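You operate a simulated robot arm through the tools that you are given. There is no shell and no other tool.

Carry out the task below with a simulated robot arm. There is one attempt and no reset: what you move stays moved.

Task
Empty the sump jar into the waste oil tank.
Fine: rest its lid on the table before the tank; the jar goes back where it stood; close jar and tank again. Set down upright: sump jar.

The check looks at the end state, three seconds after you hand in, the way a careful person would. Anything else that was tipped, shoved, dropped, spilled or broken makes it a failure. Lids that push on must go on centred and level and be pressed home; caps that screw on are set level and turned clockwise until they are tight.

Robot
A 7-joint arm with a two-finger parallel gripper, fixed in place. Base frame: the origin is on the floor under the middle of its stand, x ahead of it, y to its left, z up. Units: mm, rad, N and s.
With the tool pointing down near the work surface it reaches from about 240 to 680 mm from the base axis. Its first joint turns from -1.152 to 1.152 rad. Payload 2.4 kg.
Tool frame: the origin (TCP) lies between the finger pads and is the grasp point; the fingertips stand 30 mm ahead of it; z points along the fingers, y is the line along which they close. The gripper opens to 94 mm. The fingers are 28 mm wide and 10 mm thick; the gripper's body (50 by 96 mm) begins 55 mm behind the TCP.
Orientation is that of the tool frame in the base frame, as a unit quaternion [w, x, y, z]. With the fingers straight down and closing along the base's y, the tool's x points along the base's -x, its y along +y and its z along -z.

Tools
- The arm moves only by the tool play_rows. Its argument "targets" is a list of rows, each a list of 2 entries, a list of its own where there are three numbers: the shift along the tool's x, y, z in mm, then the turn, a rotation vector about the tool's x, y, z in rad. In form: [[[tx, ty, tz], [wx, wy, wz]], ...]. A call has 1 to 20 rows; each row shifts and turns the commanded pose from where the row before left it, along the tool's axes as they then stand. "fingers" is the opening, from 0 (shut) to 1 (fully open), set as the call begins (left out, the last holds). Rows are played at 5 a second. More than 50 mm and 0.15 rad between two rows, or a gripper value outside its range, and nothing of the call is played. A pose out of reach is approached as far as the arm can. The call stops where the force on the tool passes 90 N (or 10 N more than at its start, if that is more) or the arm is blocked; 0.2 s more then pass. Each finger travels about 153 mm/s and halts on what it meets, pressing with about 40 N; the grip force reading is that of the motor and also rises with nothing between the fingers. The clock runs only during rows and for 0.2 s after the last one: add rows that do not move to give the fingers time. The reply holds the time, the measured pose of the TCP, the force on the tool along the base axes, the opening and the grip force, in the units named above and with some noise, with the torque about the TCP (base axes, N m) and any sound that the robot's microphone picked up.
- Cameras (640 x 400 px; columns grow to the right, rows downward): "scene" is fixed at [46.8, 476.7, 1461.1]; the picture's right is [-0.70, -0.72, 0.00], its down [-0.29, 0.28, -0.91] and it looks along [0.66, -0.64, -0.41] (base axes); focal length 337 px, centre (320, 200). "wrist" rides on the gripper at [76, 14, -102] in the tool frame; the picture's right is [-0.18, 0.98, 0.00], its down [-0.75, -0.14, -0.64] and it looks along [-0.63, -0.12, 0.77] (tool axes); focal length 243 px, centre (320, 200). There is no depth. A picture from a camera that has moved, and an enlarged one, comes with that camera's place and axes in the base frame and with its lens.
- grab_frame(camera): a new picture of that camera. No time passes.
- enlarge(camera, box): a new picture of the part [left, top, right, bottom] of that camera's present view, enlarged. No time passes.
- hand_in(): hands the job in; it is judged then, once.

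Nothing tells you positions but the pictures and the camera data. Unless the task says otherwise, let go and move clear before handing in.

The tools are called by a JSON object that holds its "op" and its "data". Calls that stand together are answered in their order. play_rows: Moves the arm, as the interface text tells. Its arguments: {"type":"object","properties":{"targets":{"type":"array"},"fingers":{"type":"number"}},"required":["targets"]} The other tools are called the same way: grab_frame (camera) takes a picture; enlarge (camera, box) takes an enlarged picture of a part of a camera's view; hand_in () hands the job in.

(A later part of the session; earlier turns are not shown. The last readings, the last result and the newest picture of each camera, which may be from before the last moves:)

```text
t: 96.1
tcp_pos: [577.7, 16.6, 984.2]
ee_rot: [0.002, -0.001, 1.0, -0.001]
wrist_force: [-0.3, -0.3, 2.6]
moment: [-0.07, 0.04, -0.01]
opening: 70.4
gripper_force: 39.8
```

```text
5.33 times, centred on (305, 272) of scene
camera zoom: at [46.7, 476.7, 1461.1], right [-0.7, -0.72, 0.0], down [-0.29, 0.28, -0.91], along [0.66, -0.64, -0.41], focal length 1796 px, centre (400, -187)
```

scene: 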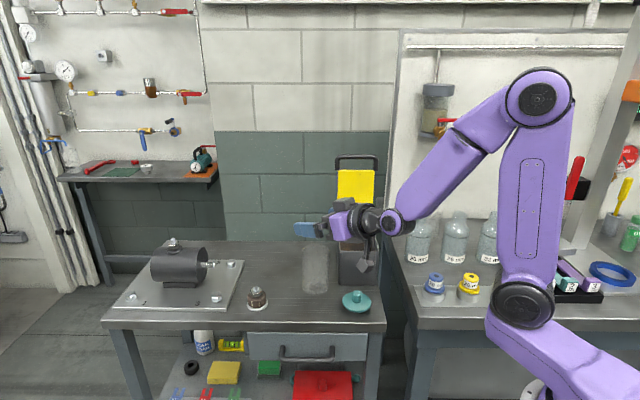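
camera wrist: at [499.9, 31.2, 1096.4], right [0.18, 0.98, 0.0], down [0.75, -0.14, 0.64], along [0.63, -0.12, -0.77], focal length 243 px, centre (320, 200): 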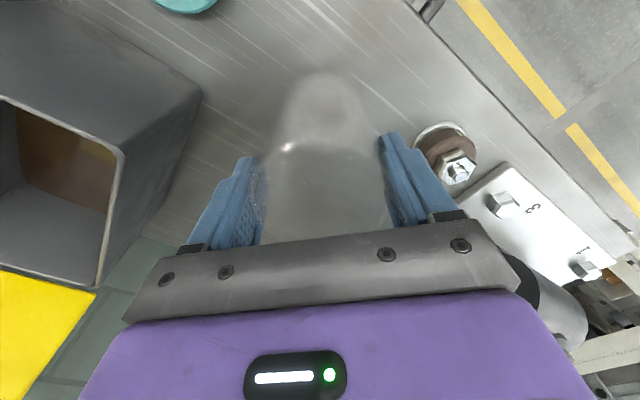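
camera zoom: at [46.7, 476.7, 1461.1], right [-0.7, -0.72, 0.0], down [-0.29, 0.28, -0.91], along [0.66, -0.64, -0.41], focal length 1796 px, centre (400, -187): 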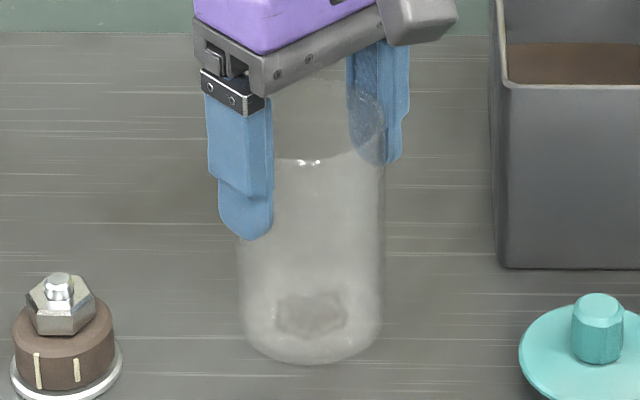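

Jar touches the table at the original image position. I'll open the fingers and check that it stays.

{"op": "play_rows", "data": {"targets": [[[0, 0, 0], [0, 0, 0]], [[0, 0, 0], [0, 0, 0]], [[0, 0, 0], [0, 0, 0]], [[0, 0, 0], [0, 0, 0]]], "fingers": 1}}

{"op": "enlarge", "data": {"camera": "scene", "box": [270, 235, 340, 310]}}

{"op": "grab_frame", "data": {"camera": "wrist"}}

```text
t: 97.1
tcp_pos: [576.9, 17.2, 984.1]
ee_rot: [0.0, -0.002, 1.0, -0.001]
wrist_force: [0.3, 0.3, 1.0]
moment: [0.01, -0.02, 0.0]
opening: 93.9
gripper_force: 0.1
```

```text
5.33 times, centred on (305, 272) of scene
camera zoom: at [46.8, 476.7, 1461.1], right [-0.7, -0.72, 0.0], down [-0.29, 0.28, -0.91], along [0.66, -0.64, -0.41], focal length 1796 px, centre (400, -187)
```

zoom: 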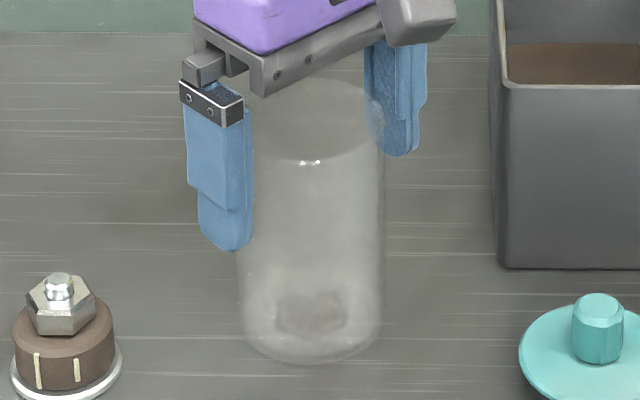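

```text
taken
camera wrist: at [500.0, 31.3, 1086.4], right [0.18, 0.98, 0.0], down [0.75, -0.14, 0.64], along [0.63, -0.12, -0.77], focal length 243 px, centre (320, 200)
```

wrist: 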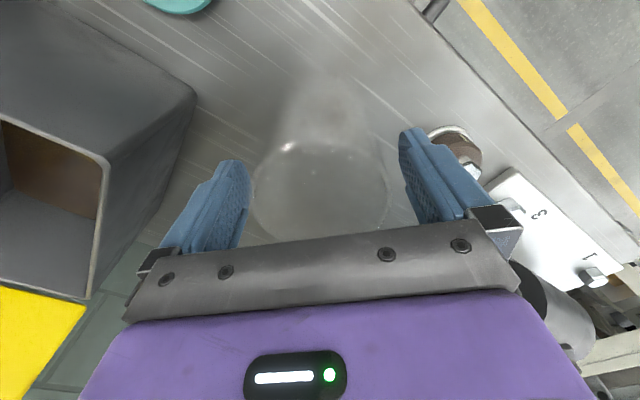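

Released and stable. I'll rise slowly straight up and re-check the jar.

{"op": "play_rows", "data": {"targets": [[[0, 0, -8], [0, 0, 0]], [[0, 0, -10], [0, 0, 0]], [[0, 0, -12], [0, 0, 0]], [[0, 0, -15], [0, 0, 0]], [[0, 0, -20], [0, 0, 0]], [[0, 0, -20], [0, 0, 0]], [[0, 0, 0], [0, 0, 0]]]}}

{"op": "enlarge", "data": {"camera": "scene", "box": [270, 235, 340, 310]}}

{"op": "enlarge", "data": {"camera": "wrist", "box": [250, 50, 400, 210]}}

```text
t: 98.7
tcp_pos: [576.5, 15.9, 1068.9]
ee_rot: [-0.001, -0.002, 1.0, -0.001]
wrist_force: [0.4, -0.1, 0.2]
moment: [0.0, -0.01, -0.02]
opening: 93.9
gripper_force: 0.1
```

```text
5.33 times, centred on (305, 272) of scene
camera zoom: at [46.8, 476.7, 1461.1], right [-0.7, -0.72, 0.0], down [-0.29, 0.28, -0.91], along [0.66, -0.64, -0.41], focal length 1796 px, centre (400, -187)
```

zoom: 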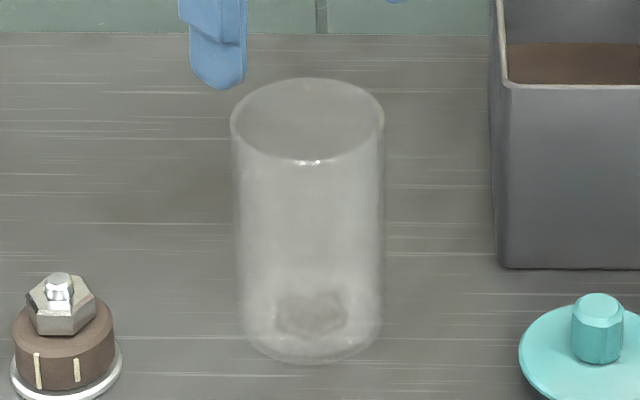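

```text
2.50 times, centred on (325, 130) of wrist
camera zoom: at [499.9, 31.1, 1171.5], right [0.18, 0.98, 0.0], down [0.75, -0.14, 0.64], along [0.63, -0.12, -0.77], focal length 606 px, centre (308, 375)
```

zoom: 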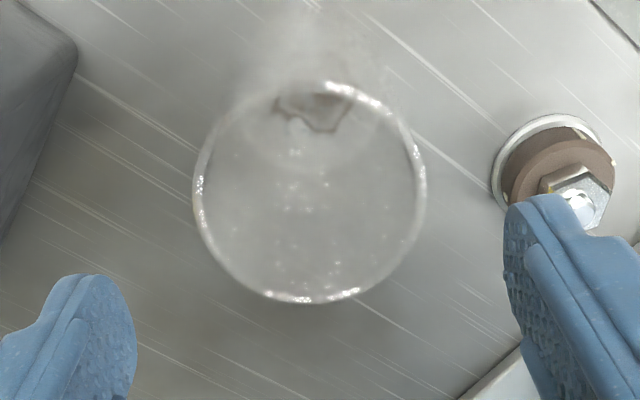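

The jar stayed put this time. I'll look closely at the dark patch on the jar bottom.

{"op": "enlarge", "data": {"camera": "wrist", "box": [295, 70, 365, 120]}}

{"op": "enlarge", "data": {"camera": "scene", "box": [292, 284, 322, 306]}}

{"op": "enlarge", "data": {"camera": "scene", "box": [335, 235, 395, 275]}}

```text
8.00 times, centred on (330, 95) of wrist
camera zoom: at [499.9, 31.1, 1171.5], right [0.18, 0.98, 0.0], down [0.75, -0.14, 0.64], along [0.63, -0.12, -0.77], focal length 1941 px, centre (240, 1040)
```

zoom: 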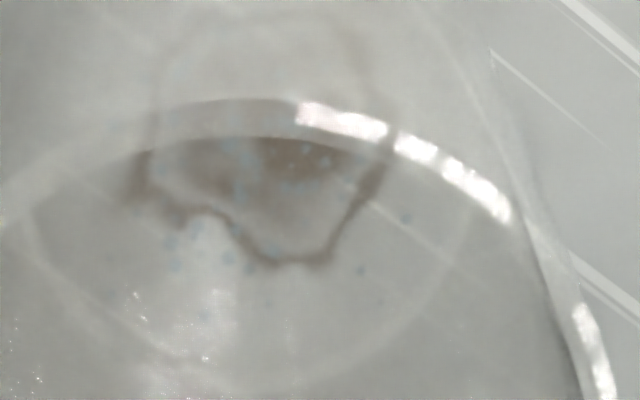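

```text
16.00 times, centred on (307, 295) of scene
camera zoom: at [46.8, 476.7, 1461.1], right [-0.7, -0.72, 0.0], down [-0.29, 0.28, -0.91], along [0.66, -0.64, -0.41], focal length 5386 px, centre (528, -1320)
```

zoom: 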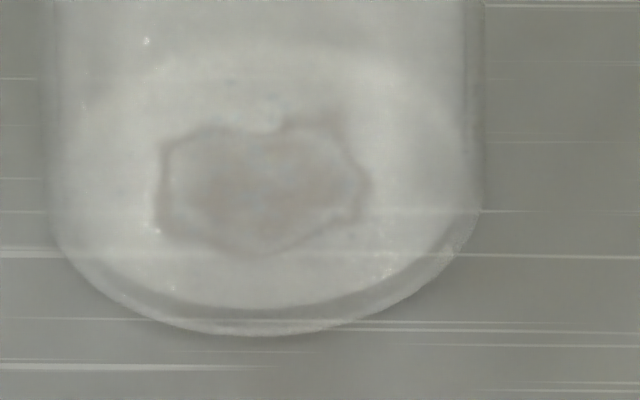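

```text
10.00 times, centred on (365, 255) of scene
camera zoom: at [46.8, 476.7, 1461.1], right [-0.7, -0.72, 0.0], down [-0.29, 0.28, -0.91], along [0.66, -0.64, -0.41], focal length 3367 px, centre (-130, -350)
```

zoom: 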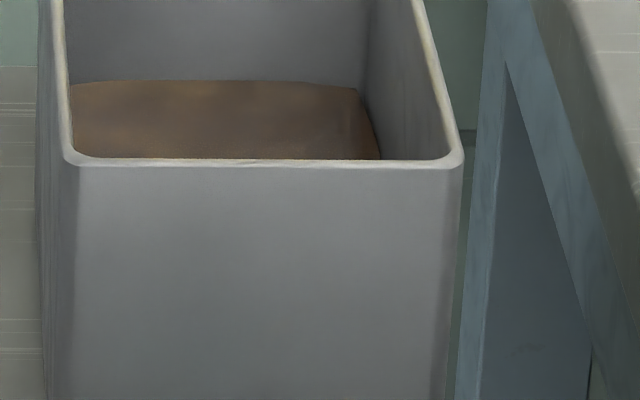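

That patch is just a dried stain in the glass bottom; the jar is empty. Next I'll fetch the jar lid: move above it at about (460, −55) and check alignment.

{"op": "play_rows", "data": {"targets": [[[38.7, -23.6, 0], [0, 0, 0]], [[38.7, -23.6, 0], [0, 0, 0]], [[38.7, -23.6, 0], [0, 0, 0]], [[0, 0, 40], [0, 0, 0]], [[0, 0, 40], [0, 0, 0]], [[0, 0, 25], [0, 0, 0]], [[0, 0, 0], [0, 0, 0]]], "fingers": 0.55}}

{"op": "grab_frame", "data": {"camera": "wrist"}}

{"op": "enlarge", "data": {"camera": "scene", "box": [270, 220, 400, 330]}}

```text
t: 100.3
tcp_pos: [460.9, -54.0, 964.6]
ee_rot: [0.0, -0.001, 1.0, 0.0]
wrist_force: [0.1, 0.3, -0.5]
moment: [0.01, 0.03, 0.0]
opening: 51.4
gripper_force: 0.0
```

```text
taken
camera wrist: at [383.8, -39.5, 1065.7], right [0.18, 0.98, 0.0], down [0.75, -0.14, 0.64], along [0.63, -0.12, -0.77], focal length 243 px, centre (320, 200)
```

wrist: 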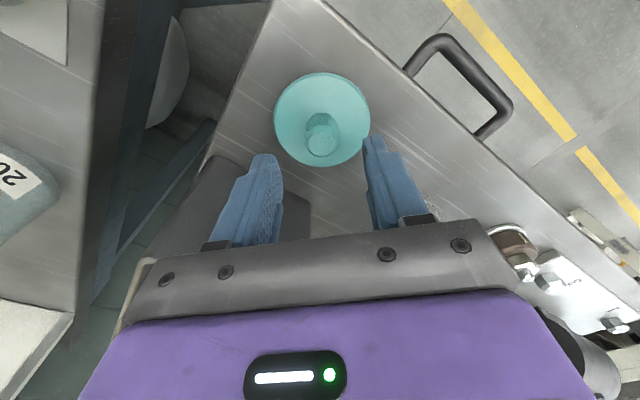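

```text
3.64 times, centred on (335, 275) of scene
camera zoom: at [46.8, 476.7, 1461.1], right [-0.7, -0.72, 0.0], down [-0.29, 0.28, -0.91], along [0.66, -0.64, -0.41], focal length 1224 px, centre (266, -73)
```

zoom: 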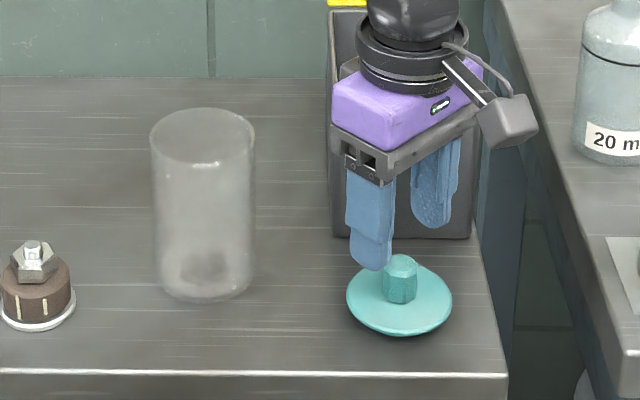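

The knob is centred under the fingers (~1 mm). I'll descend and grip it.

{"op": "play_rows", "data": {"targets": [[[0, 1, 18], [0, 0, 0]], [[0, 0, 18], [0, 0, 0]], [[0, 0, 0], [0, 0, 0]]]}}

{"op": "play_rows", "data": {"targets": [[[0, 0, 0], [0, 0, 0]], [[0, 0, 0], [0, 0, 0]], [[0, 0, 0], [0, 0, 0]]], "fingers": 0}}

{"op": "enlarge", "data": {"camera": "scene", "box": [330, 250, 400, 320]}}

{"op": "grab_frame", "data": {"camera": "wrist"}}

```text
t: 101.1
tcp_pos: [462.1, -53.9, 928.0]
ee_rot: [0.001, -0.002, 1.0, -0.002]
wrist_force: [0.8, -0.4, -1.0]
moment: [-0.04, 0.01, 0.03]
opening: 51.6
gripper_force: 0.2
```

```text
t: 101.9
tcp_pos: [461.6, -53.4, 927.7]
ee_rot: [0.0, -0.002, 1.0, -0.002]
wrist_force: [-0.4, 0.9, 0.5]
moment: [0.0, -0.03, -0.01]
opening: 22.0
gripper_force: 40.1
```

```text
5.71 times, centred on (365, 285) of scene
camera zoom: at [46.8, 476.7, 1461.1], right [-0.7, -0.72, 0.0], down [-0.29, 0.28, -0.91], along [0.66, -0.64, -0.41], focal length 1924 px, centre (63, -286)
```

zoom: 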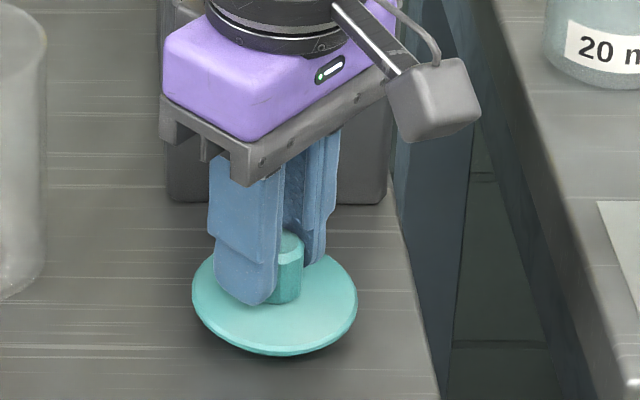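

```text
taken
camera wrist: at [384.5, -38.7, 1030.5], right [0.18, 0.98, 0.0], down [0.75, -0.14, 0.64], along [0.63, -0.12, -0.77], focal length 243 px, centre (320, 200)
```

wrist: 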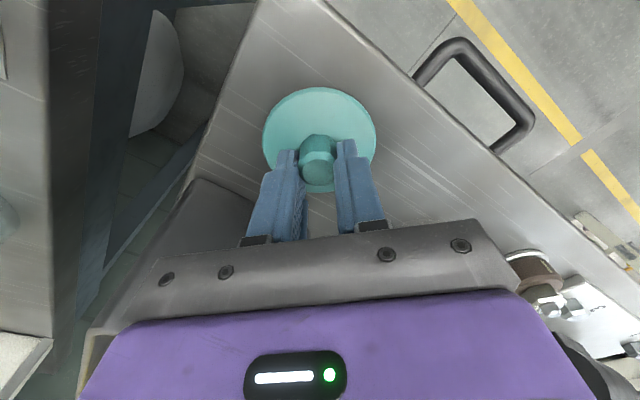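

The knob is gripped (22 mm). I'll lift the lid and measure its offset relative to the gripper before carrying it to the jar.

{"op": "play_rows", "data": {"targets": [[[0, 0, -20], [0, 0, 0]], [[0, 0, -40], [0, 0, 0]], [[0, 0, -45], [0, 0, 0]], [[0, 0, -45], [0, 0, 0]], [[0, 0, 0], [0, 0, 0]]]}}

{"op": "enlarge", "data": {"camera": "wrist", "box": [240, 70, 400, 220]}}

{"op": "enlarge", "data": {"camera": "scene", "box": [320, 190, 400, 270]}}

```text
t: 103.1
tcp_pos: [462.1, -54.1, 1079.8]
ee_rot: [0.001, -0.003, 1.0, 0.0]
wrist_force: [0.0, -0.1, -0.4]
moment: [0.0, 0.0, 0.03]
opening: 22.0
gripper_force: 39.6
```

```text
2.67 times, centred on (320, 145) of wrist
camera zoom: at [384.7, -39.1, 1181.1], right [0.18, 0.98, 0.0], down [0.75, -0.14, 0.64], along [0.63, -0.12, -0.77], focal length 647 px, centre (320, 347)
```

zoom: 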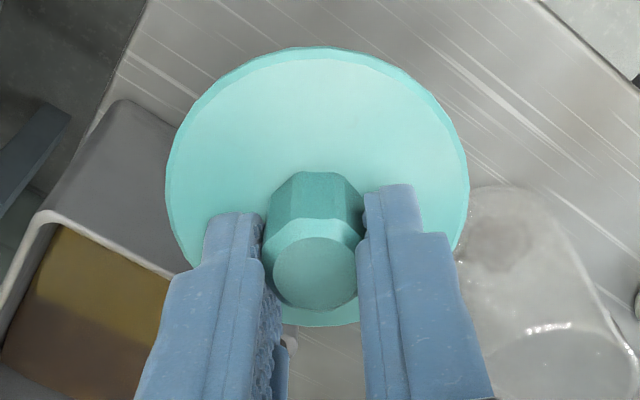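

```text
5.00 times, centred on (360, 230) of scene
camera zoom: at [46.8, 476.7, 1461.1], right [-0.7, -0.72, 0.0], down [-0.29, 0.28, -0.91], along [0.66, -0.64, -0.41], focal length 1683 px, centre (120, 50)
```

zoom: 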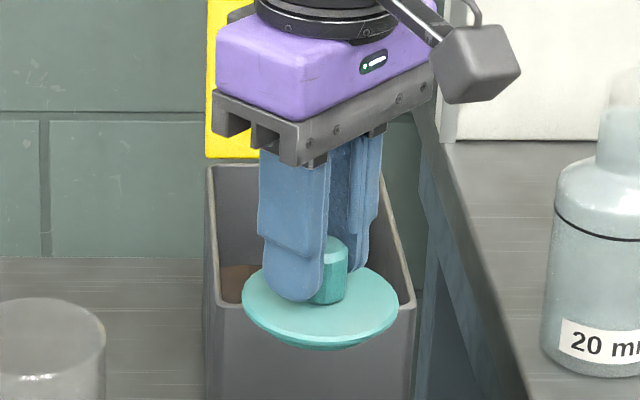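

I'll compare the jar's present position with the original picture using the same zoom window.

{"op": "enlarge", "data": {"camera": "scene", "box": [284, 245, 324, 310]}}

{"op": "grab_frame", "data": {"camera": "wrist"}}

```text
6.15 times, centred on (304, 278) of scene
camera zoom: at [46.8, 476.7, 1461.1], right [-0.7, -0.72, 0.0], down [-0.29, 0.28, -0.91], along [0.66, -0.64, -0.41], focal length 2072 px, centre (418, -277)
```

zoom: 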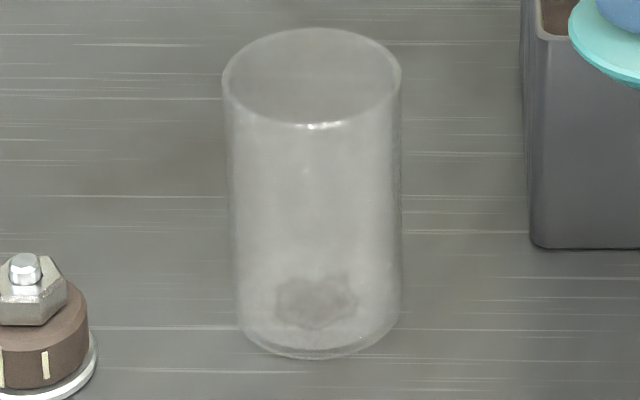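

```text
taken
camera wrist: at [384.7, -39.1, 1181.1], right [0.18, 0.98, 0.0], down [0.75, -0.14, 0.64], along [0.63, -0.12, -0.77], focal length 243 px, centre (320, 200)
```

wrist: 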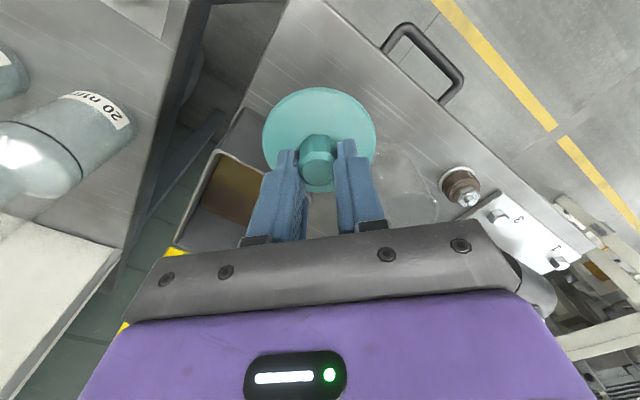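

The jar stands within ~3 mm of its original spot (shifted mostly +x). The lid sits about 4 mm behind the gripper centre, so I'll put the TCP at about (582.7, 17) and hover just above the rim.

{"op": "play_rows", "data": {"targets": [[[-40.67, 23.37, 0], [0, 0, 0]], [[-40.67, 23.37, 0], [0, 0, 0]], [[-40.66, 23.36, 0], [0, 0, 0]], [[0, 0, 20], [0, 0, 0]], [[0, 0, 0], [0, 0, 0]], [[0, 0, 0], [0, 0, 0]]]}}

{"op": "grab_frame", "data": {"camera": "wrist"}}

{"op": "enlarge", "data": {"camera": "scene", "box": [275, 210, 345, 310]}}

{"op": "enlarge", "data": {"camera": "wrist", "box": [250, 50, 390, 200]}}

```text
t: 104.5
tcp_pos: [583.2, 16.4, 1057.6]
ee_rot: [0.001, -0.002, 1.0, -0.001]
wrist_force: [-0.2, -0.1, -0.2]
moment: [-0.02, -0.01, 0.0]
opening: 22.0
gripper_force: 40.2
```

```text
taken
camera wrist: at [505.9, 31.5, 1160.4], right [0.18, 0.98, 0.0], down [0.75, -0.14, 0.64], along [0.63, -0.12, -0.77], focal length 243 px, centre (320, 200)
```

wrist: 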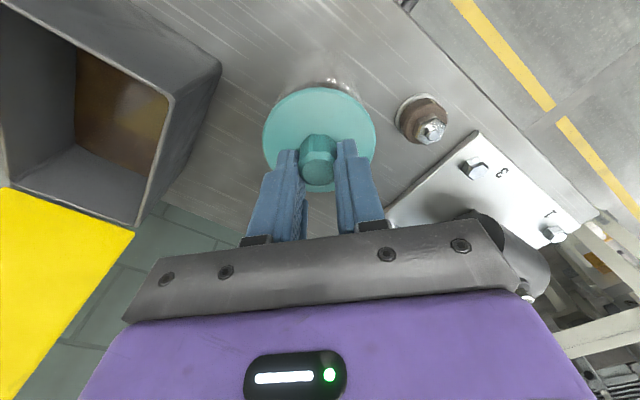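

```text
4.00 times, centred on (310, 260) of scene
camera zoom: at [46.8, 476.7, 1461.1], right [-0.7, -0.72, 0.0], down [-0.29, 0.28, -0.91], along [0.66, -0.64, -0.41], focal length 1347 px, centre (360, -40)
```

zoom: 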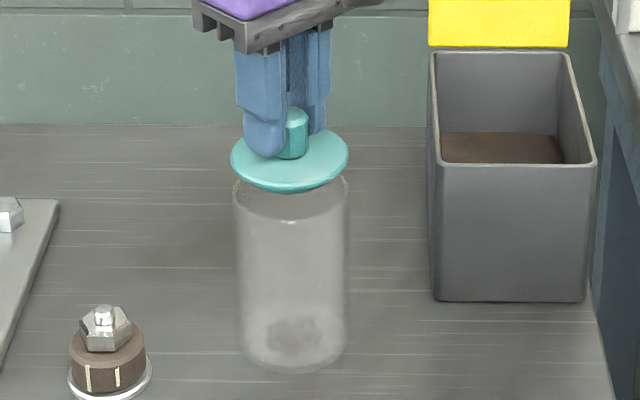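

```text
2.67 times, centred on (320, 125) of wrist
camera zoom: at [505.9, 31.5, 1160.4], right [0.18, 0.98, 0.0], down [0.75, -0.14, 0.64], along [0.63, -0.12, -0.77], focal length 647 px, centre (320, 400)
```

zoom: 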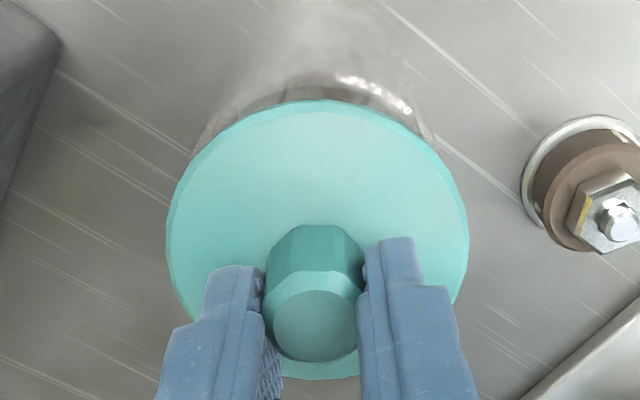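

I want to verify the lid's level and centring before lowering, so I'll zoom in on it from both cameras.

{"op": "enlarge", "data": {"camera": "scene", "box": [288, 230, 322, 262]}}

{"op": "enlarge", "data": {"camera": "wrist", "box": [275, 75, 365, 130]}}

```text
12.50 times, centred on (305, 246) of scene
camera zoom: at [46.8, 476.7, 1461.1], right [-0.7, -0.72, 0.0], down [-0.29, 0.28, -0.91], along [0.66, -0.64, -0.41], focal length 4208 px, centre (508, -375)
```

zoom: 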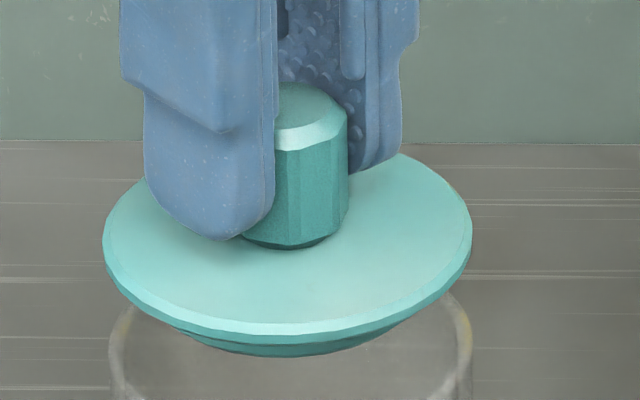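

```text
7.11 times, centred on (320, 102) of wrist
camera zoom: at [505.9, 31.5, 1160.4], right [0.18, 0.98, 0.0], down [0.75, -0.14, 0.64], along [0.63, -0.12, -0.77], focal length 1725 px, centre (320, 893)
```

zoom: 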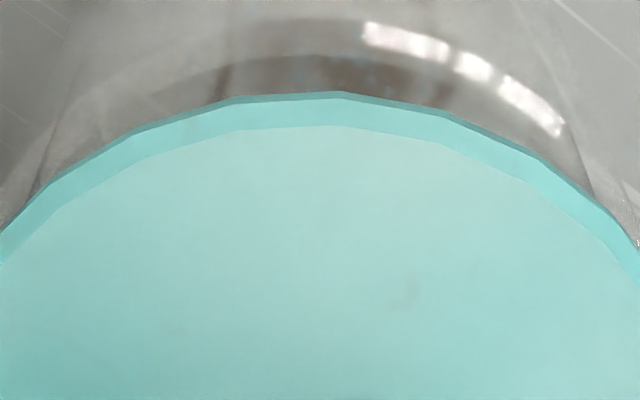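

The lid is centred over the jar to within about 1 mm (slightly tilted by a few degrees in the grip, which pressing will level). Lowering carefully.

{"op": "play_rows", "data": {"targets": [[[0, 0, 8], [0, 0, 0]], [[0, 0, 6], [0, 0, 0]], [[0, 0, 3], [0, 0, 0]], [[0, 0, 0], [0, 0, 0]]]}}

{"op": "enlarge", "data": {"camera": "scene", "box": [288, 235, 322, 267]}}

{"op": "enlarge", "data": {"camera": "wrist", "box": [250, 70, 390, 200]}}

```text
t: 105.5
tcp_pos: [582.3, 17.2, 1041.8]
ee_rot: [0.001, -0.002, 1.0, -0.001]
wrist_force: [0.2, -0.4, 0.4]
moment: [-0.01, 0.0, 0.0]
opening: 21.9
gripper_force: 39.4
```

```text
12.50 times, centred on (305, 251) of scene
camera zoom: at [46.8, 476.7, 1461.1], right [-0.7, -0.72, 0.0], down [-0.29, 0.28, -0.91], along [0.66, -0.64, -0.41], focal length 4208 px, centre (508, -438)
```

zoom: 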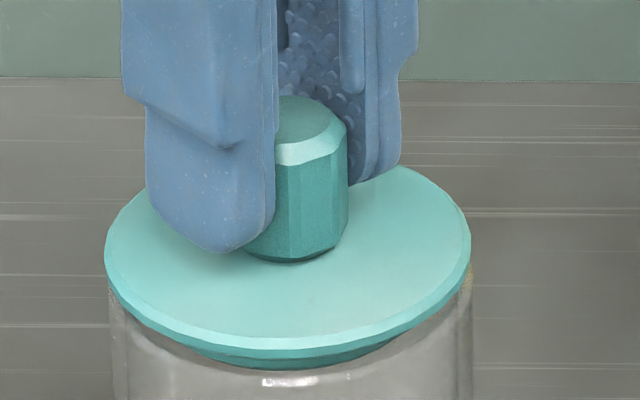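

```text
3.08 times, centred on (320, 135) of wrist
camera zoom: at [506.2, 31.7, 1143.5], right [0.18, 0.98, 0.0], down [0.75, -0.14, 0.64], along [0.63, -0.12, -0.77], focal length 746 px, centre (320, 400)
```

zoom: 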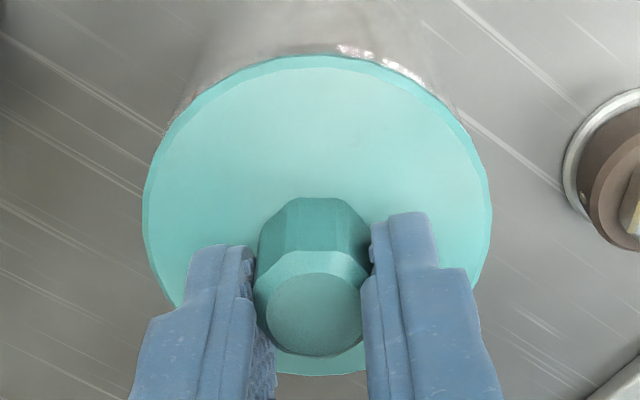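

The plug is about to enter the rim. I'll continue in small steps watching the force.

{"op": "play_rows", "data": {"targets": [[[-0.3, -0.4, 2], [0, 0, 0]], [[0, 0, 2], [0, 0, 0]], [[0, 0, 0], [0, 0, 0]]]}}

{"op": "play_rows", "data": {"targets": [[[0, 0, 2], [0, 0, 0]], [[0, 0, 0], [0, 0, 0]]]}}

{"op": "enlarge", "data": {"camera": "scene", "box": [288, 235, 322, 267]}}

```text
t: 106.3
tcp_pos: [584.3, 17.4, 1037.0]
ee_rot: [0.0, -0.002, 1.0, -0.001]
wrist_force: [-0.2, 0.1, 0.1]
moment: [0.01, 0.0, 0.01]
opening: 21.9
gripper_force: 40.1
```

```text
t: 106.9
tcp_pos: [582.8, 16.9, 1036.2]
ee_rot: [0.0, -0.002, 1.0, 0.0]
wrist_force: [-1.4, -0.3, 9.4]
moment: [-0.09, 0.3, -0.09]
opening: 22.1
gripper_force: 40.0
```

```text
12.50 times, centred on (305, 251) of scene
camera zoom: at [46.5, 476.7, 1461.1], right [-0.7, -0.72, 0.0], down [-0.29, 0.28, -0.91], along [0.66, -0.64, -0.41], focal length 4208 px, centre (508, -438)
```

zoom: 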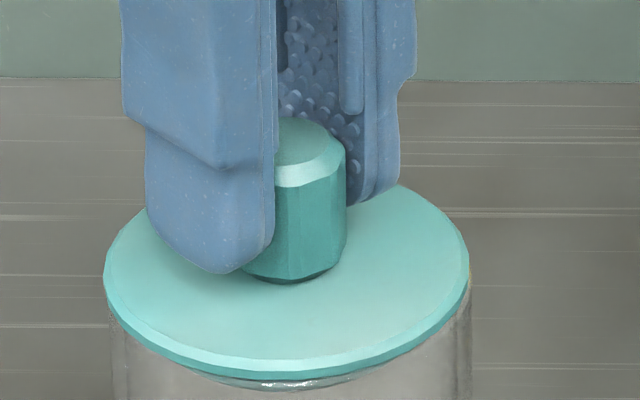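

Light contact on the robot side of the rim suggests the plug is ~1–1.5 mm too far toward −x. I'll lift slightly, shift +x, and try again.

{"op": "play_rows", "data": {"targets": [[[0, 0, -3], [0, 0, 0]], [[-1.3, 0.2, 0], [0, 0, 0]], [[0, 0, 3], [0, 0, 0]], [[0, 0, 0], [0, 0, 0]]]}}

{"op": "play_rows", "data": {"targets": [[[0, 0, 1.5], [0, 0, 0]], [[0, 0, 0], [0, 0, 0]]]}}

{"op": "enlarge", "data": {"camera": "scene", "box": [288, 235, 322, 267]}}

{"op": "enlarge", "data": {"camera": "wrist", "box": [250, 70, 390, 200]}}

```text
t: 107.9
tcp_pos: [583.8, 16.7, 1036.3]
ee_rot: [0.0, -0.002, 1.0, 0.0]
wrist_force: [-2.1, -0.2, 11.7]
moment: [0.14, 0.29, 0.0]
opening: 21.9
gripper_force: 40.2
```

```text
t: 108.5
tcp_pos: [585.2, 17.0, 1035.8]
ee_rot: [0.003, -0.001, 1.0, 0.001]
wrist_force: [-4.4, 0.5, 28.6]
moment: [0.36, 0.46, -0.07]
opening: 21.9
gripper_force: 39.9
```

```text
12.50 times, centred on (305, 251) of scene
camera zoom: at [46.1, 476.7, 1461.1], right [-0.7, -0.72, 0.0], down [-0.29, 0.28, -0.91], along [0.66, -0.64, -0.4], focal length 4208 px, centre (508, -438)
```

zoom: 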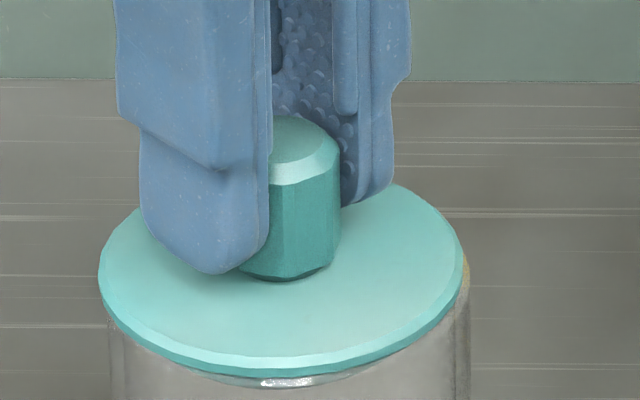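

```text
3.08 times, centred on (320, 135) of wrist
camera zoom: at [507.5, 31.4, 1137.4], right [0.18, 0.98, 0.0], down [0.75, -0.14, 0.65], along [0.64, -0.12, -0.76], focal length 746 px, centre (320, 400)
```

zoom: 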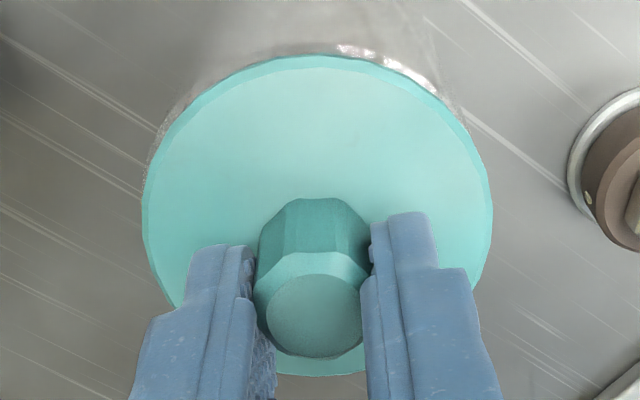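

The views now agree the lid should shift about −1.7 mm in y. I'll lift slightly, correct, and lower again.

{"op": "play_rows", "data": {"targets": [[[0, 0, -4.5], [0, 0, 0]], [[0.4, -1.7, 0], [0, 0, 0]], [[0, 0, 2.5], [0, 0, 0]], [[0, 0, 0], [0, 0, 0]]]}}

{"op": "play_rows", "data": {"targets": [[[0, 0, 1.5], [0, 0, 0]], [[0, 0, 0], [0, 0, 0]]]}}

{"op": "enlarge", "data": {"camera": "scene", "box": [288, 235, 322, 267]}}

{"op": "enlarge", "data": {"camera": "wrist", "box": [250, 70, 390, 200]}}

```text
t: 109.5
tcp_pos: [584.4, 15.7, 1036.7]
ee_rot: [0.0, -0.002, 1.0, -0.001]
wrist_force: [-1.9, 0.9, 5.9]
moment: [-0.08, 0.11, -0.06]
opening: 21.6
gripper_force: 40.3
```

```text
t: 110.1
tcp_pos: [584.5, 14.2, 1034.8]
ee_rot: [0.002, -0.002, 1.0, -0.002]
wrist_force: [-4.4, -1.6, 19.3]
moment: [0.22, 0.27, -0.03]
opening: 21.8
gripper_force: 40.0
```

```text
12.50 times, centred on (305, 251) of scene
camera zoom: at [46.3, 476.6, 1461.1], right [-0.7, -0.72, 0.0], down [-0.29, 0.28, -0.91], along [0.66, -0.64, -0.4], focal length 4208 px, centre (508, -438)
```

zoom: 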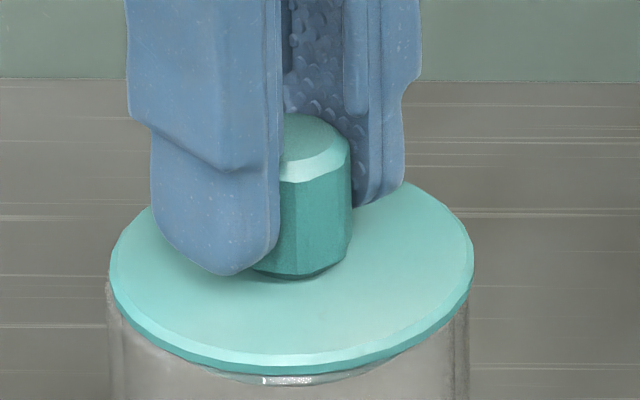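

```text
3.08 times, centred on (320, 135) of wrist
camera zoom: at [506.9, 29.6, 1136.8], right [0.18, 0.98, 0.0], down [0.75, -0.14, 0.64], along [0.63, -0.12, -0.76], focal length 746 px, centre (320, 400)
```

zoom: 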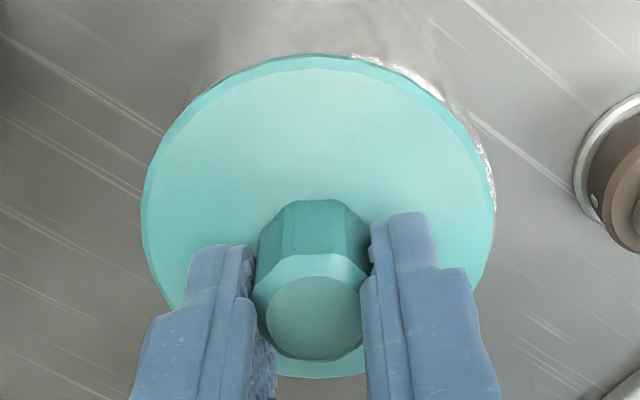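

Now the jar rim peeks out slightly on the +y/−x side, so the right spot is in between. One more small correction.

{"op": "play_rows", "data": {"targets": [[[0, 0, -3.5], [0, 0, 0]], [[0.9, 0.9, 0], [0, 0, 0]], [[0, 0, 2], [0, 0, 0]], [[0, 0, 0], [0, 0, 0]]]}}

{"op": "play_rows", "data": {"targets": [[[0, 0, 1.5], [0, 0, 0]], [[0, 0, 0], [0, 0, 0]]]}}

{"op": "enlarge", "data": {"camera": "scene", "box": [288, 235, 322, 267]}}

{"op": "enlarge", "data": {"camera": "wrist", "box": [250, 70, 390, 200]}}

```text
t: 111.1
tcp_pos: [582.9, 15.4, 1035.5]
ee_rot: [-0.001, -0.002, 1.0, -0.001]
wrist_force: [0.2, 0.1, -1.8]
moment: [0.0, 0.02, 0.02]
opening: 21.4
gripper_force: 39.8
```

```text
t: 111.7
tcp_pos: [584.2, 16.7, 1034.9]
ee_rot: [0.003, -0.001, 1.0, -0.001]
wrist_force: [0.8, -1.0, 10.0]
moment: [0.12, -0.16, -0.1]
opening: 21.4
gripper_force: 39.7
```

```text
12.50 times, centred on (305, 251) of scene
camera zoom: at [46.6, 476.7, 1461.1], right [-0.7, -0.72, 0.0], down [-0.29, 0.28, -0.91], along [0.66, -0.64, -0.41], focal length 4208 px, centre (508, -438)
```

zoom: 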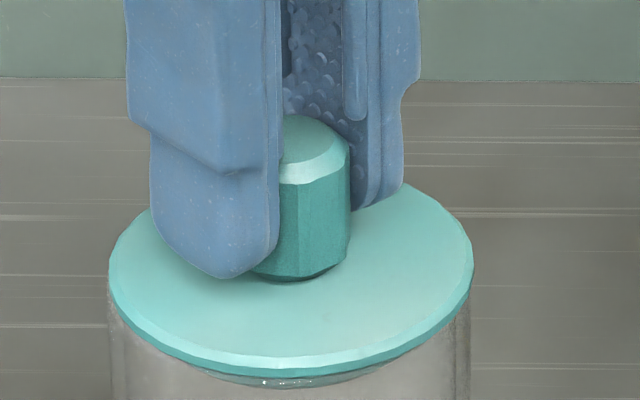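

```text
3.08 times, centred on (320, 135) of wrist
camera zoom: at [506.4, 30.4, 1136.7], right [0.18, 0.98, 0.0], down [0.75, -0.14, 0.64], along [0.63, -0.12, -0.76], focal length 746 px, centre (320, 400)
```

zoom: 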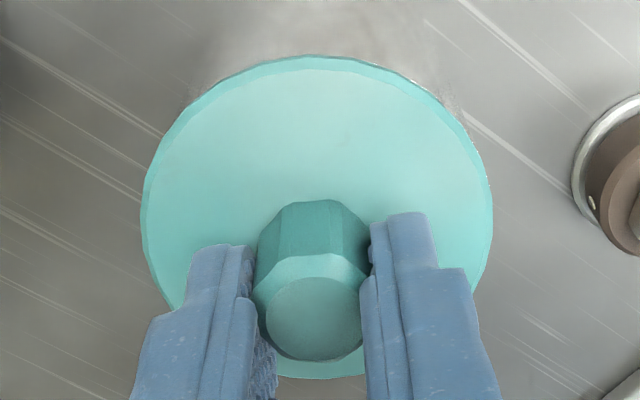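

The lid now covers the jar symmetrically. I'll release it so it settles, then inspect before pressing home.

{"op": "play_rows", "data": {"targets": [[[0, 0, 0], [0, 0, 0]], [[0, 0, 0], [0, 0, 0]], [[0, 0, 0], [0, 0, 0]]], "fingers": 0.45}}

{"op": "enlarge", "data": {"camera": "scene", "box": [288, 235, 322, 267]}}

{"op": "enlarge", "data": {"camera": "wrist", "box": [250, 70, 390, 200]}}

```text
t: 112.5
tcp_pos: [583.5, 16.1, 1034.9]
ee_rot: [0.0, -0.003, 1.0, -0.001]
wrist_force: [-0.4, -0.4, 1.0]
moment: [0.01, -0.03, -0.01]
opening: 42.3
gripper_force: 0.0
```

```text
12.50 times, centred on (305, 251) of scene
camera zoom: at [46.8, 476.7, 1461.1], right [-0.7, -0.72, 0.0], down [-0.29, 0.28, -0.91], along [0.66, -0.64, -0.41], focal length 4208 px, centre (508, -438)
```

zoom: 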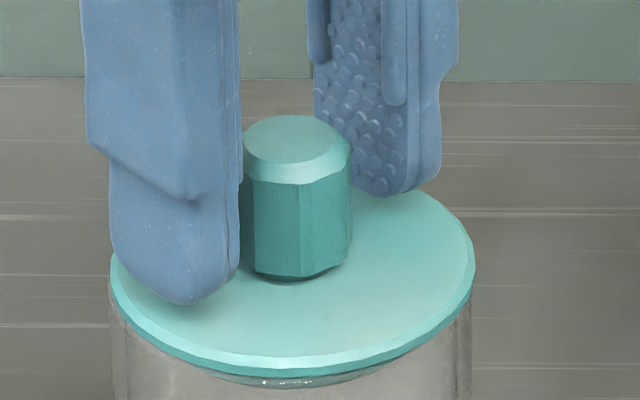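

```text
3.08 times, centred on (320, 135) of wrist
camera zoom: at [506.3, 30.7, 1136.0], right [0.18, 0.98, 0.0], down [0.75, -0.14, 0.64], along [0.63, -0.12, -0.77], focal length 746 px, centre (320, 400)
```

zoom: 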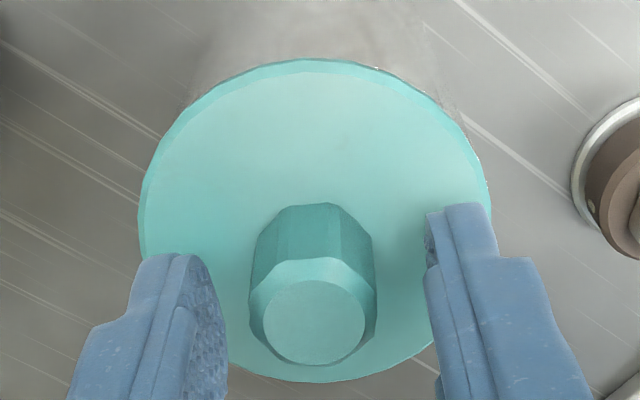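

{"op": "play_rows", "data": {"targets": [[[0, 0, -10], [0, 0, 0]], [[0, 0, -25], [0, 0, 0]], [[0, 0, -25], [0, 0, 0]], [[0, 0, 0], [0, 0, 0]]]}}

{"op": "enlarge", "data": {"camera": "scene", "box": [284, 240, 324, 268]}}

{"op": "enlarge", "data": {"camera": "wrist", "box": [250, 50, 390, 180]}}

{"op": "enlarge", "data": {"camera": "scene", "box": [270, 235, 340, 310]}}

```text
t: 113.5
tcp_pos: [583.5, 16.1, 1094.7]
ee_rot: [0.0, -0.002, 1.0, -0.002]
wrist_force: [0.0, 0.6, 0.2]
moment: [0.02, 0.03, 0.02]
opening: 42.2
gripper_force: 0.0
```

```text
14.29 times, centred on (304, 254) of scene
camera zoom: at [46.8, 476.7, 1461.1], right [-0.7, -0.72, 0.0], down [-0.29, 0.28, -0.91], along [0.66, -0.64, -0.41], focal length 4809 px, centre (549, -571)
```

zoom: 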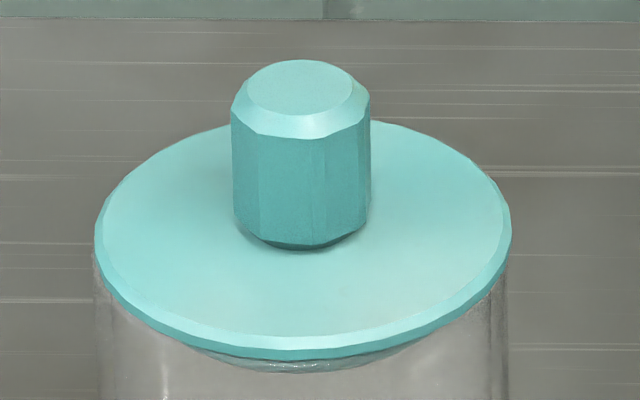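

```text
3.08 times, centred on (320, 115) of wrist
camera zoom: at [506.7, 31.0, 1196.0], right [0.18, 0.98, 0.0], down [0.75, -0.14, 0.64], along [0.63, -0.12, -0.77], focal length 746 px, centre (320, 462)
```

zoom: 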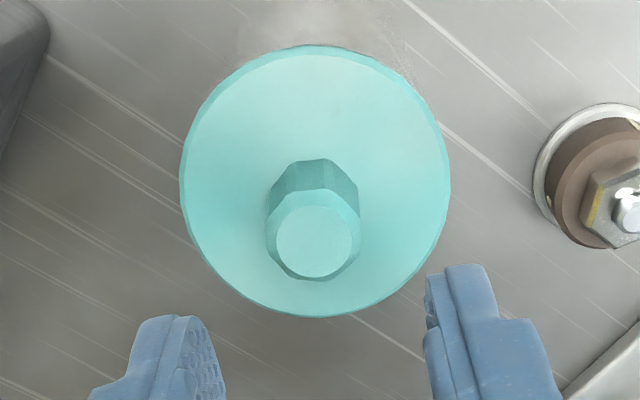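

```text
5.33 times, centred on (305, 272) of scene
camera zoom: at [46.8, 476.7, 1461.1], right [-0.7, -0.72, 0.0], down [-0.29, 0.28, -0.91], along [0.66, -0.64, -0.41], focal length 1796 px, centre (400, -187)
```

zoom: 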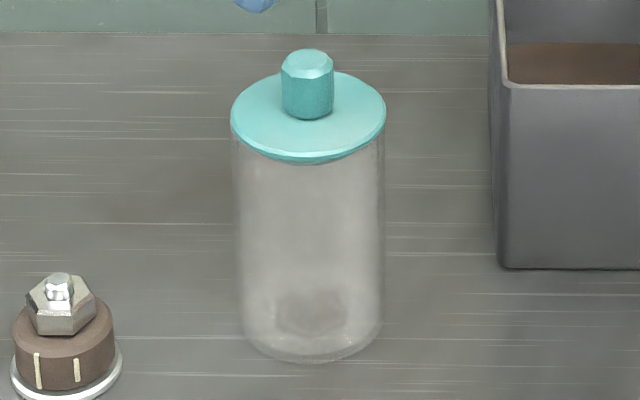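

The lid now sits centred and nearly level, at the same height as originally. I'll close the fingers and press down on the knob centre (about (581, 15)) to seat it firmly.

{"op": "play_rows", "data": {"targets": [[[1.7, -1.8, 0], [0, 0, 0]], [[0, 0, 15], [0, 0, 0]], [[0, 0, 15], [0, 0, 0]], [[0, 0, 9], [0, 0, 0]], [[0, 0, 0], [0, 0, 0]]], "fingers": 0}}

{"op": "enlarge", "data": {"camera": "scene", "box": [284, 225, 324, 265]}}

{"op": "enlarge", "data": {"camera": "wrist", "box": [250, 60, 390, 200]}}

```text
t: 114.7
tcp_pos: [582.2, 14.6, 1056.8]
ee_rot: [0.001, -0.002, 1.0, -0.001]
wrist_force: [-1.8, 0.2, 12.9]
moment: [-0.03, 0.1, 0.0]
opening: 0.0
gripper_force: 32.7
```

```text
10.00 times, centred on (304, 245) of scene
camera zoom: at [46.5, 476.7, 1461.1], right [-0.7, -0.72, 0.0], down [-0.29, 0.28, -0.91], along [0.66, -0.64, -0.4], focal length 3367 px, centre (480, -250)
```

zoom: 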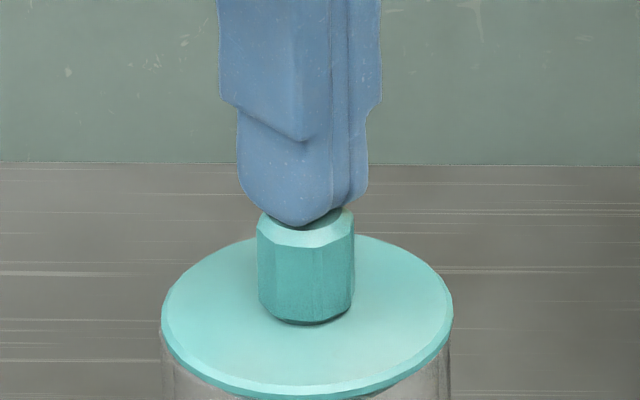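

```text
2.86 times, centred on (320, 130) of wrist
camera zoom: at [504.8, 29.0, 1158.7], right [0.18, 0.98, 0.0], down [0.75, -0.14, 0.64], along [0.63, -0.12, -0.76], focal length 693 px, centre (320, 400)
```

zoom: 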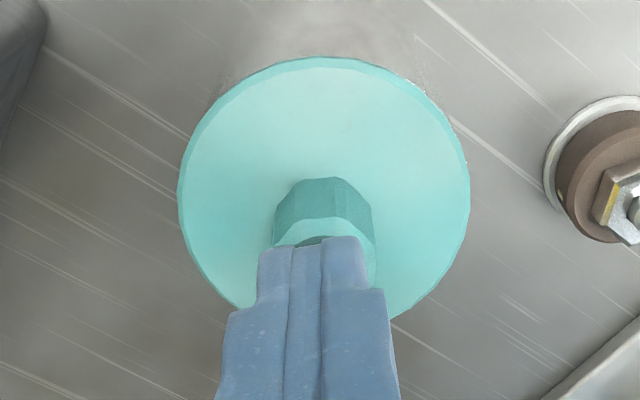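

Contact with the knob top. I'll press further in small steps to about 45–50 N.

{"op": "play_rows", "data": {"targets": [[[0, 0, 2], [0, 0, 0]], [[0, 0, 1.5], [0, 0, 0]], [[0, 0, 0], [0, 0, 0]]]}}

{"op": "play_rows", "data": {"targets": [[[0, 0, 1.5], [0, 0, 0]], [[0, 0, 0], [0, 0, 0]], [[0, 0, 0], [0, 0, 0]]]}}

{"op": "enlarge", "data": {"camera": "scene", "box": [284, 240, 324, 268]}}

```text
t: 115.5
tcp_pos: [581.6, 13.9, 1056.6]
ee_rot: [0.007, -0.003, 1.0, 0.0]
wrist_force: [-5.6, -0.9, 48.6]
moment: [-0.04, 0.62, 0.0]
opening: 0.4
gripper_force: 32.9
```

```text
t: 116.3
tcp_pos: [582.5, 13.8, 1055.2]
ee_rot: [0.008, -0.002, 1.0, 0.0]
wrist_force: [-8.6, -2.5, 58.7]
moment: [-0.08, 0.85, 0.03]
opening: 0.0
gripper_force: 32.7
```

```text
14.29 times, centred on (304, 254) of scene
camera zoom: at [45.4, 476.6, 1461.2], right [-0.7, -0.72, 0.0], down [-0.29, 0.28, -0.91], along [0.66, -0.64, -0.4], focal length 4809 px, centre (549, -571)
```

zoom: 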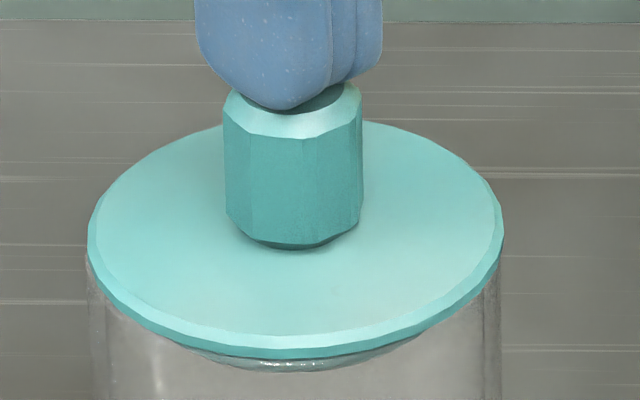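

Pressed with ~59 N and it no longer moves. I'll retreat and compare with the original picture.

{"op": "play_rows", "data": {"targets": [[[0, 0, -8], [0, 0, 0]], [[0, 0, -30], [0, 0, 0]], [[0, 0, -40], [0, 0, 0]], [[0, 0, 0], [0, 0, 0]]]}}

{"op": "enlarge", "data": {"camera": "scene", "box": [280, 238, 328, 308]}}

{"op": "enlarge", "data": {"camera": "scene", "box": [284, 240, 324, 268]}}

{"op": "enlarge", "data": {"camera": "wrist", "box": [250, 60, 390, 180]}}

```text
t: 117.3
tcp_pos: [583.7, 12.4, 1128.5]
ee_rot: [0.0, -0.002, 1.0, -0.001]
wrist_force: [0.2, 1.1, -0.3]
moment: [0.02, -0.02, 0.01]
opening: 0.0
gripper_force: 32.9
```

```text
5.71 times, centred on (304, 273) of scene
camera zoom: at [46.8, 476.7, 1461.1], right [-0.7, -0.72, 0.0], down [-0.29, 0.28, -0.91], along [0.66, -0.64, -0.41], focal length 1924 px, centre (411, -217)
```

zoom: 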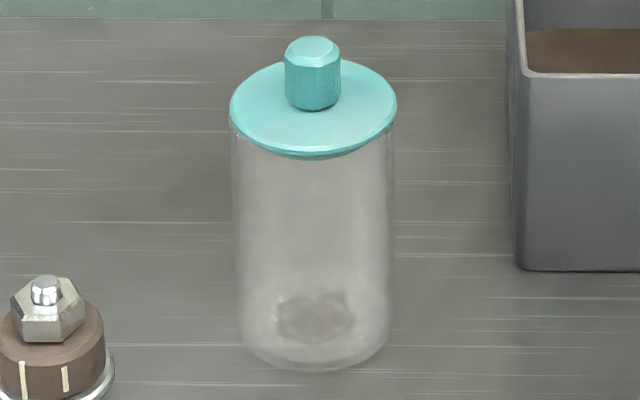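

```text
14.29 times, centred on (304, 254) of scene
camera zoom: at [46.8, 476.7, 1461.1], right [-0.7, -0.72, 0.0], down [-0.29, 0.28, -0.91], along [0.66, -0.64, -0.41], focal length 4809 px, centre (549, -571)
```

zoom: 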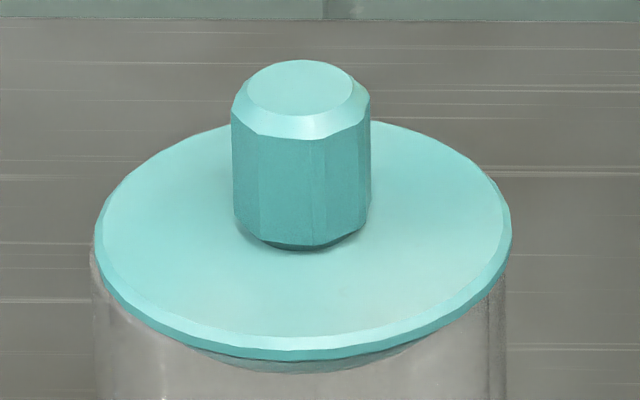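

```text
3.33 times, centred on (320, 120) of wrist
camera zoom: at [505.9, 28.3, 1230.6], right [0.18, 0.98, 0.0], down [0.75, -0.14, 0.64], along [0.63, -0.12, -0.77], focal length 809 px, centre (320, 467)
```

zoom: 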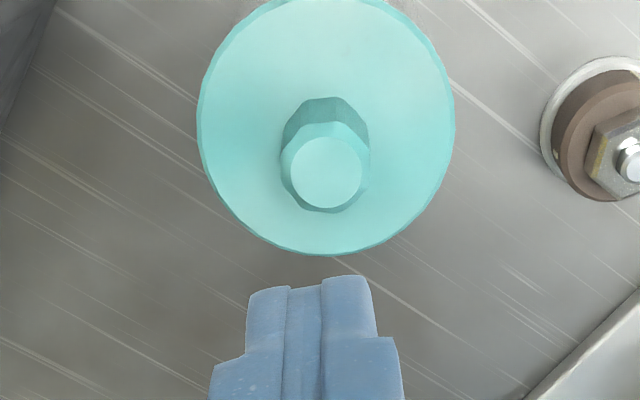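

The jar is closed, level and back in place (within ~3 mm). Next I'll close the tank: reposition above the lid's bar with the same tilted pose used when I let go of it.

{"op": "play_rows", "data": {"targets": [[[20, -26.7, -10], [0, 0, 0]], [[20, -26.7, -10], [0, 0, 0]], [[20, -26.7, -10], [0, 0, 0]], [[0, 0, 0], [0, 0, -0.1309]], [[0, 0, 0], [0, 0, -0.1309]], [[0, 0, 0], [0, 0, -0.1309]], [[0, 0, 0], [0, 0, -0.1309]], [[0, 0, 0], [0, 0, -0.1309]], [[0, 0, 0], [0, 0, -0.1309]], [[0, 0, 0], [0.118, 0, 0]], [[0, 0, 0], [0.118, 0, 0]], [[0, 0, 0], [0.118, 0, 0]], [[0, 0, 0], [0.118, 0, 0]], [[7.5, -38, -9.8], [0, 0, 0]], [[7.5, -38, -9.8], [0, 0, 0]], [[7.5, -38, -9.8], [0, 0, 0]], [[7.5, -38, -9.8], [0, 0, 0]], [[7.5, -38, -9.8], [0, 0, 0]], [[0, 0, 0], [0, 0, 0]]], "fingers": 0.42}}

{"op": "grab_frame", "data": {"camera": "wrist"}}

{"op": "grab_frame", "data": {"camera": "scene"}}

```text
t: 121.3
tcp_pos: [599.6, -195.8, 1287.2]
ee_rot: [0.089, -0.375, 0.897, -0.216]
wrist_force: [0.4, 0.4, 0.3]
moment: [0.01, -0.01, -0.01]
opening: 39.6
gripper_force: 0.1
```

```text
taken
camera wrist: at [502.7, -207.5, 1372.1], right [-0.49, 0.75, -0.45], down [0.41, 0.65, 0.64], along [0.77, 0.13, -0.63], focal length 243 px, centre (320, 200)
```

wrist: 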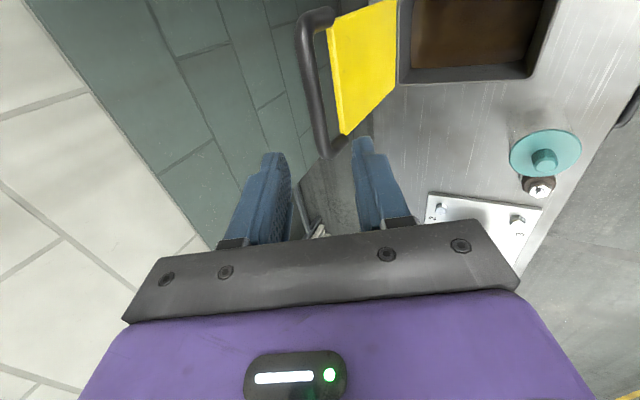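

```text
taken
```

scene: 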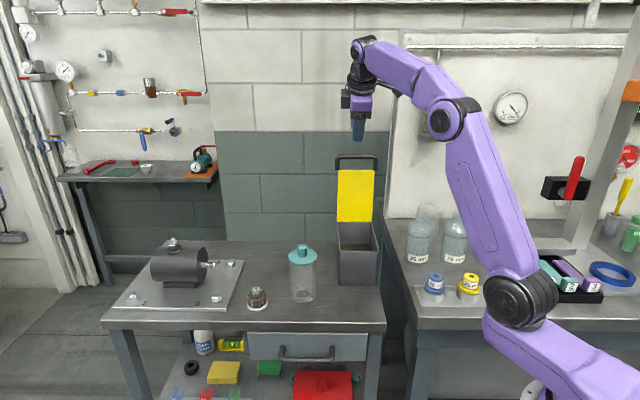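

I'm in exactly the pose from which I had withdrawn. I'll advance 108 mm along the tool axis so the fingers straddle the bar again.

{"op": "play_rows", "data": {"targets": [[[0, 0, 40], [0, 0, 0]], [[0, 0, 40], [0, 0, 0]], [[0, 0, 28], [0, 0, 0]], [[0, 0, 0], [0, 0, 0]]]}}

{"op": "grab_frame", "data": {"camera": "wrist"}}

```text
t: 122.3
tcp_pos: [634.0, -231.1, 1191.9]
ee_rot: [0.09, -0.374, 0.897, -0.217]
wrist_force: [-0.3, -0.6, -0.1]
moment: [0.01, 0.01, -0.05]
opening: 39.3
gripper_force: 0.0
```

```text
taken
camera wrist: at [537.7, -242.2, 1276.9], right [-0.49, 0.75, -0.45], down [0.41, 0.65, 0.64], along [0.77, 0.13, -0.63], focal length 243 px, centre (320, 200)
```

wrist: 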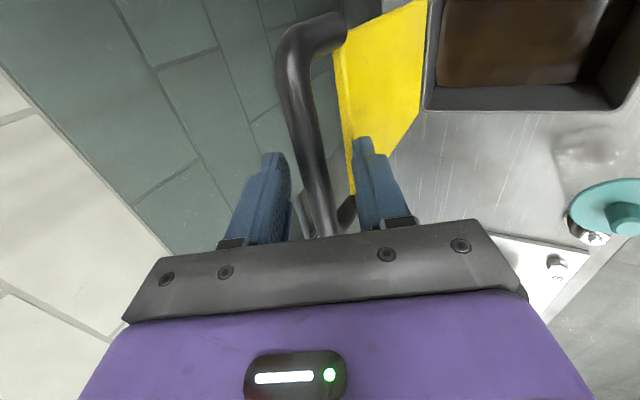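

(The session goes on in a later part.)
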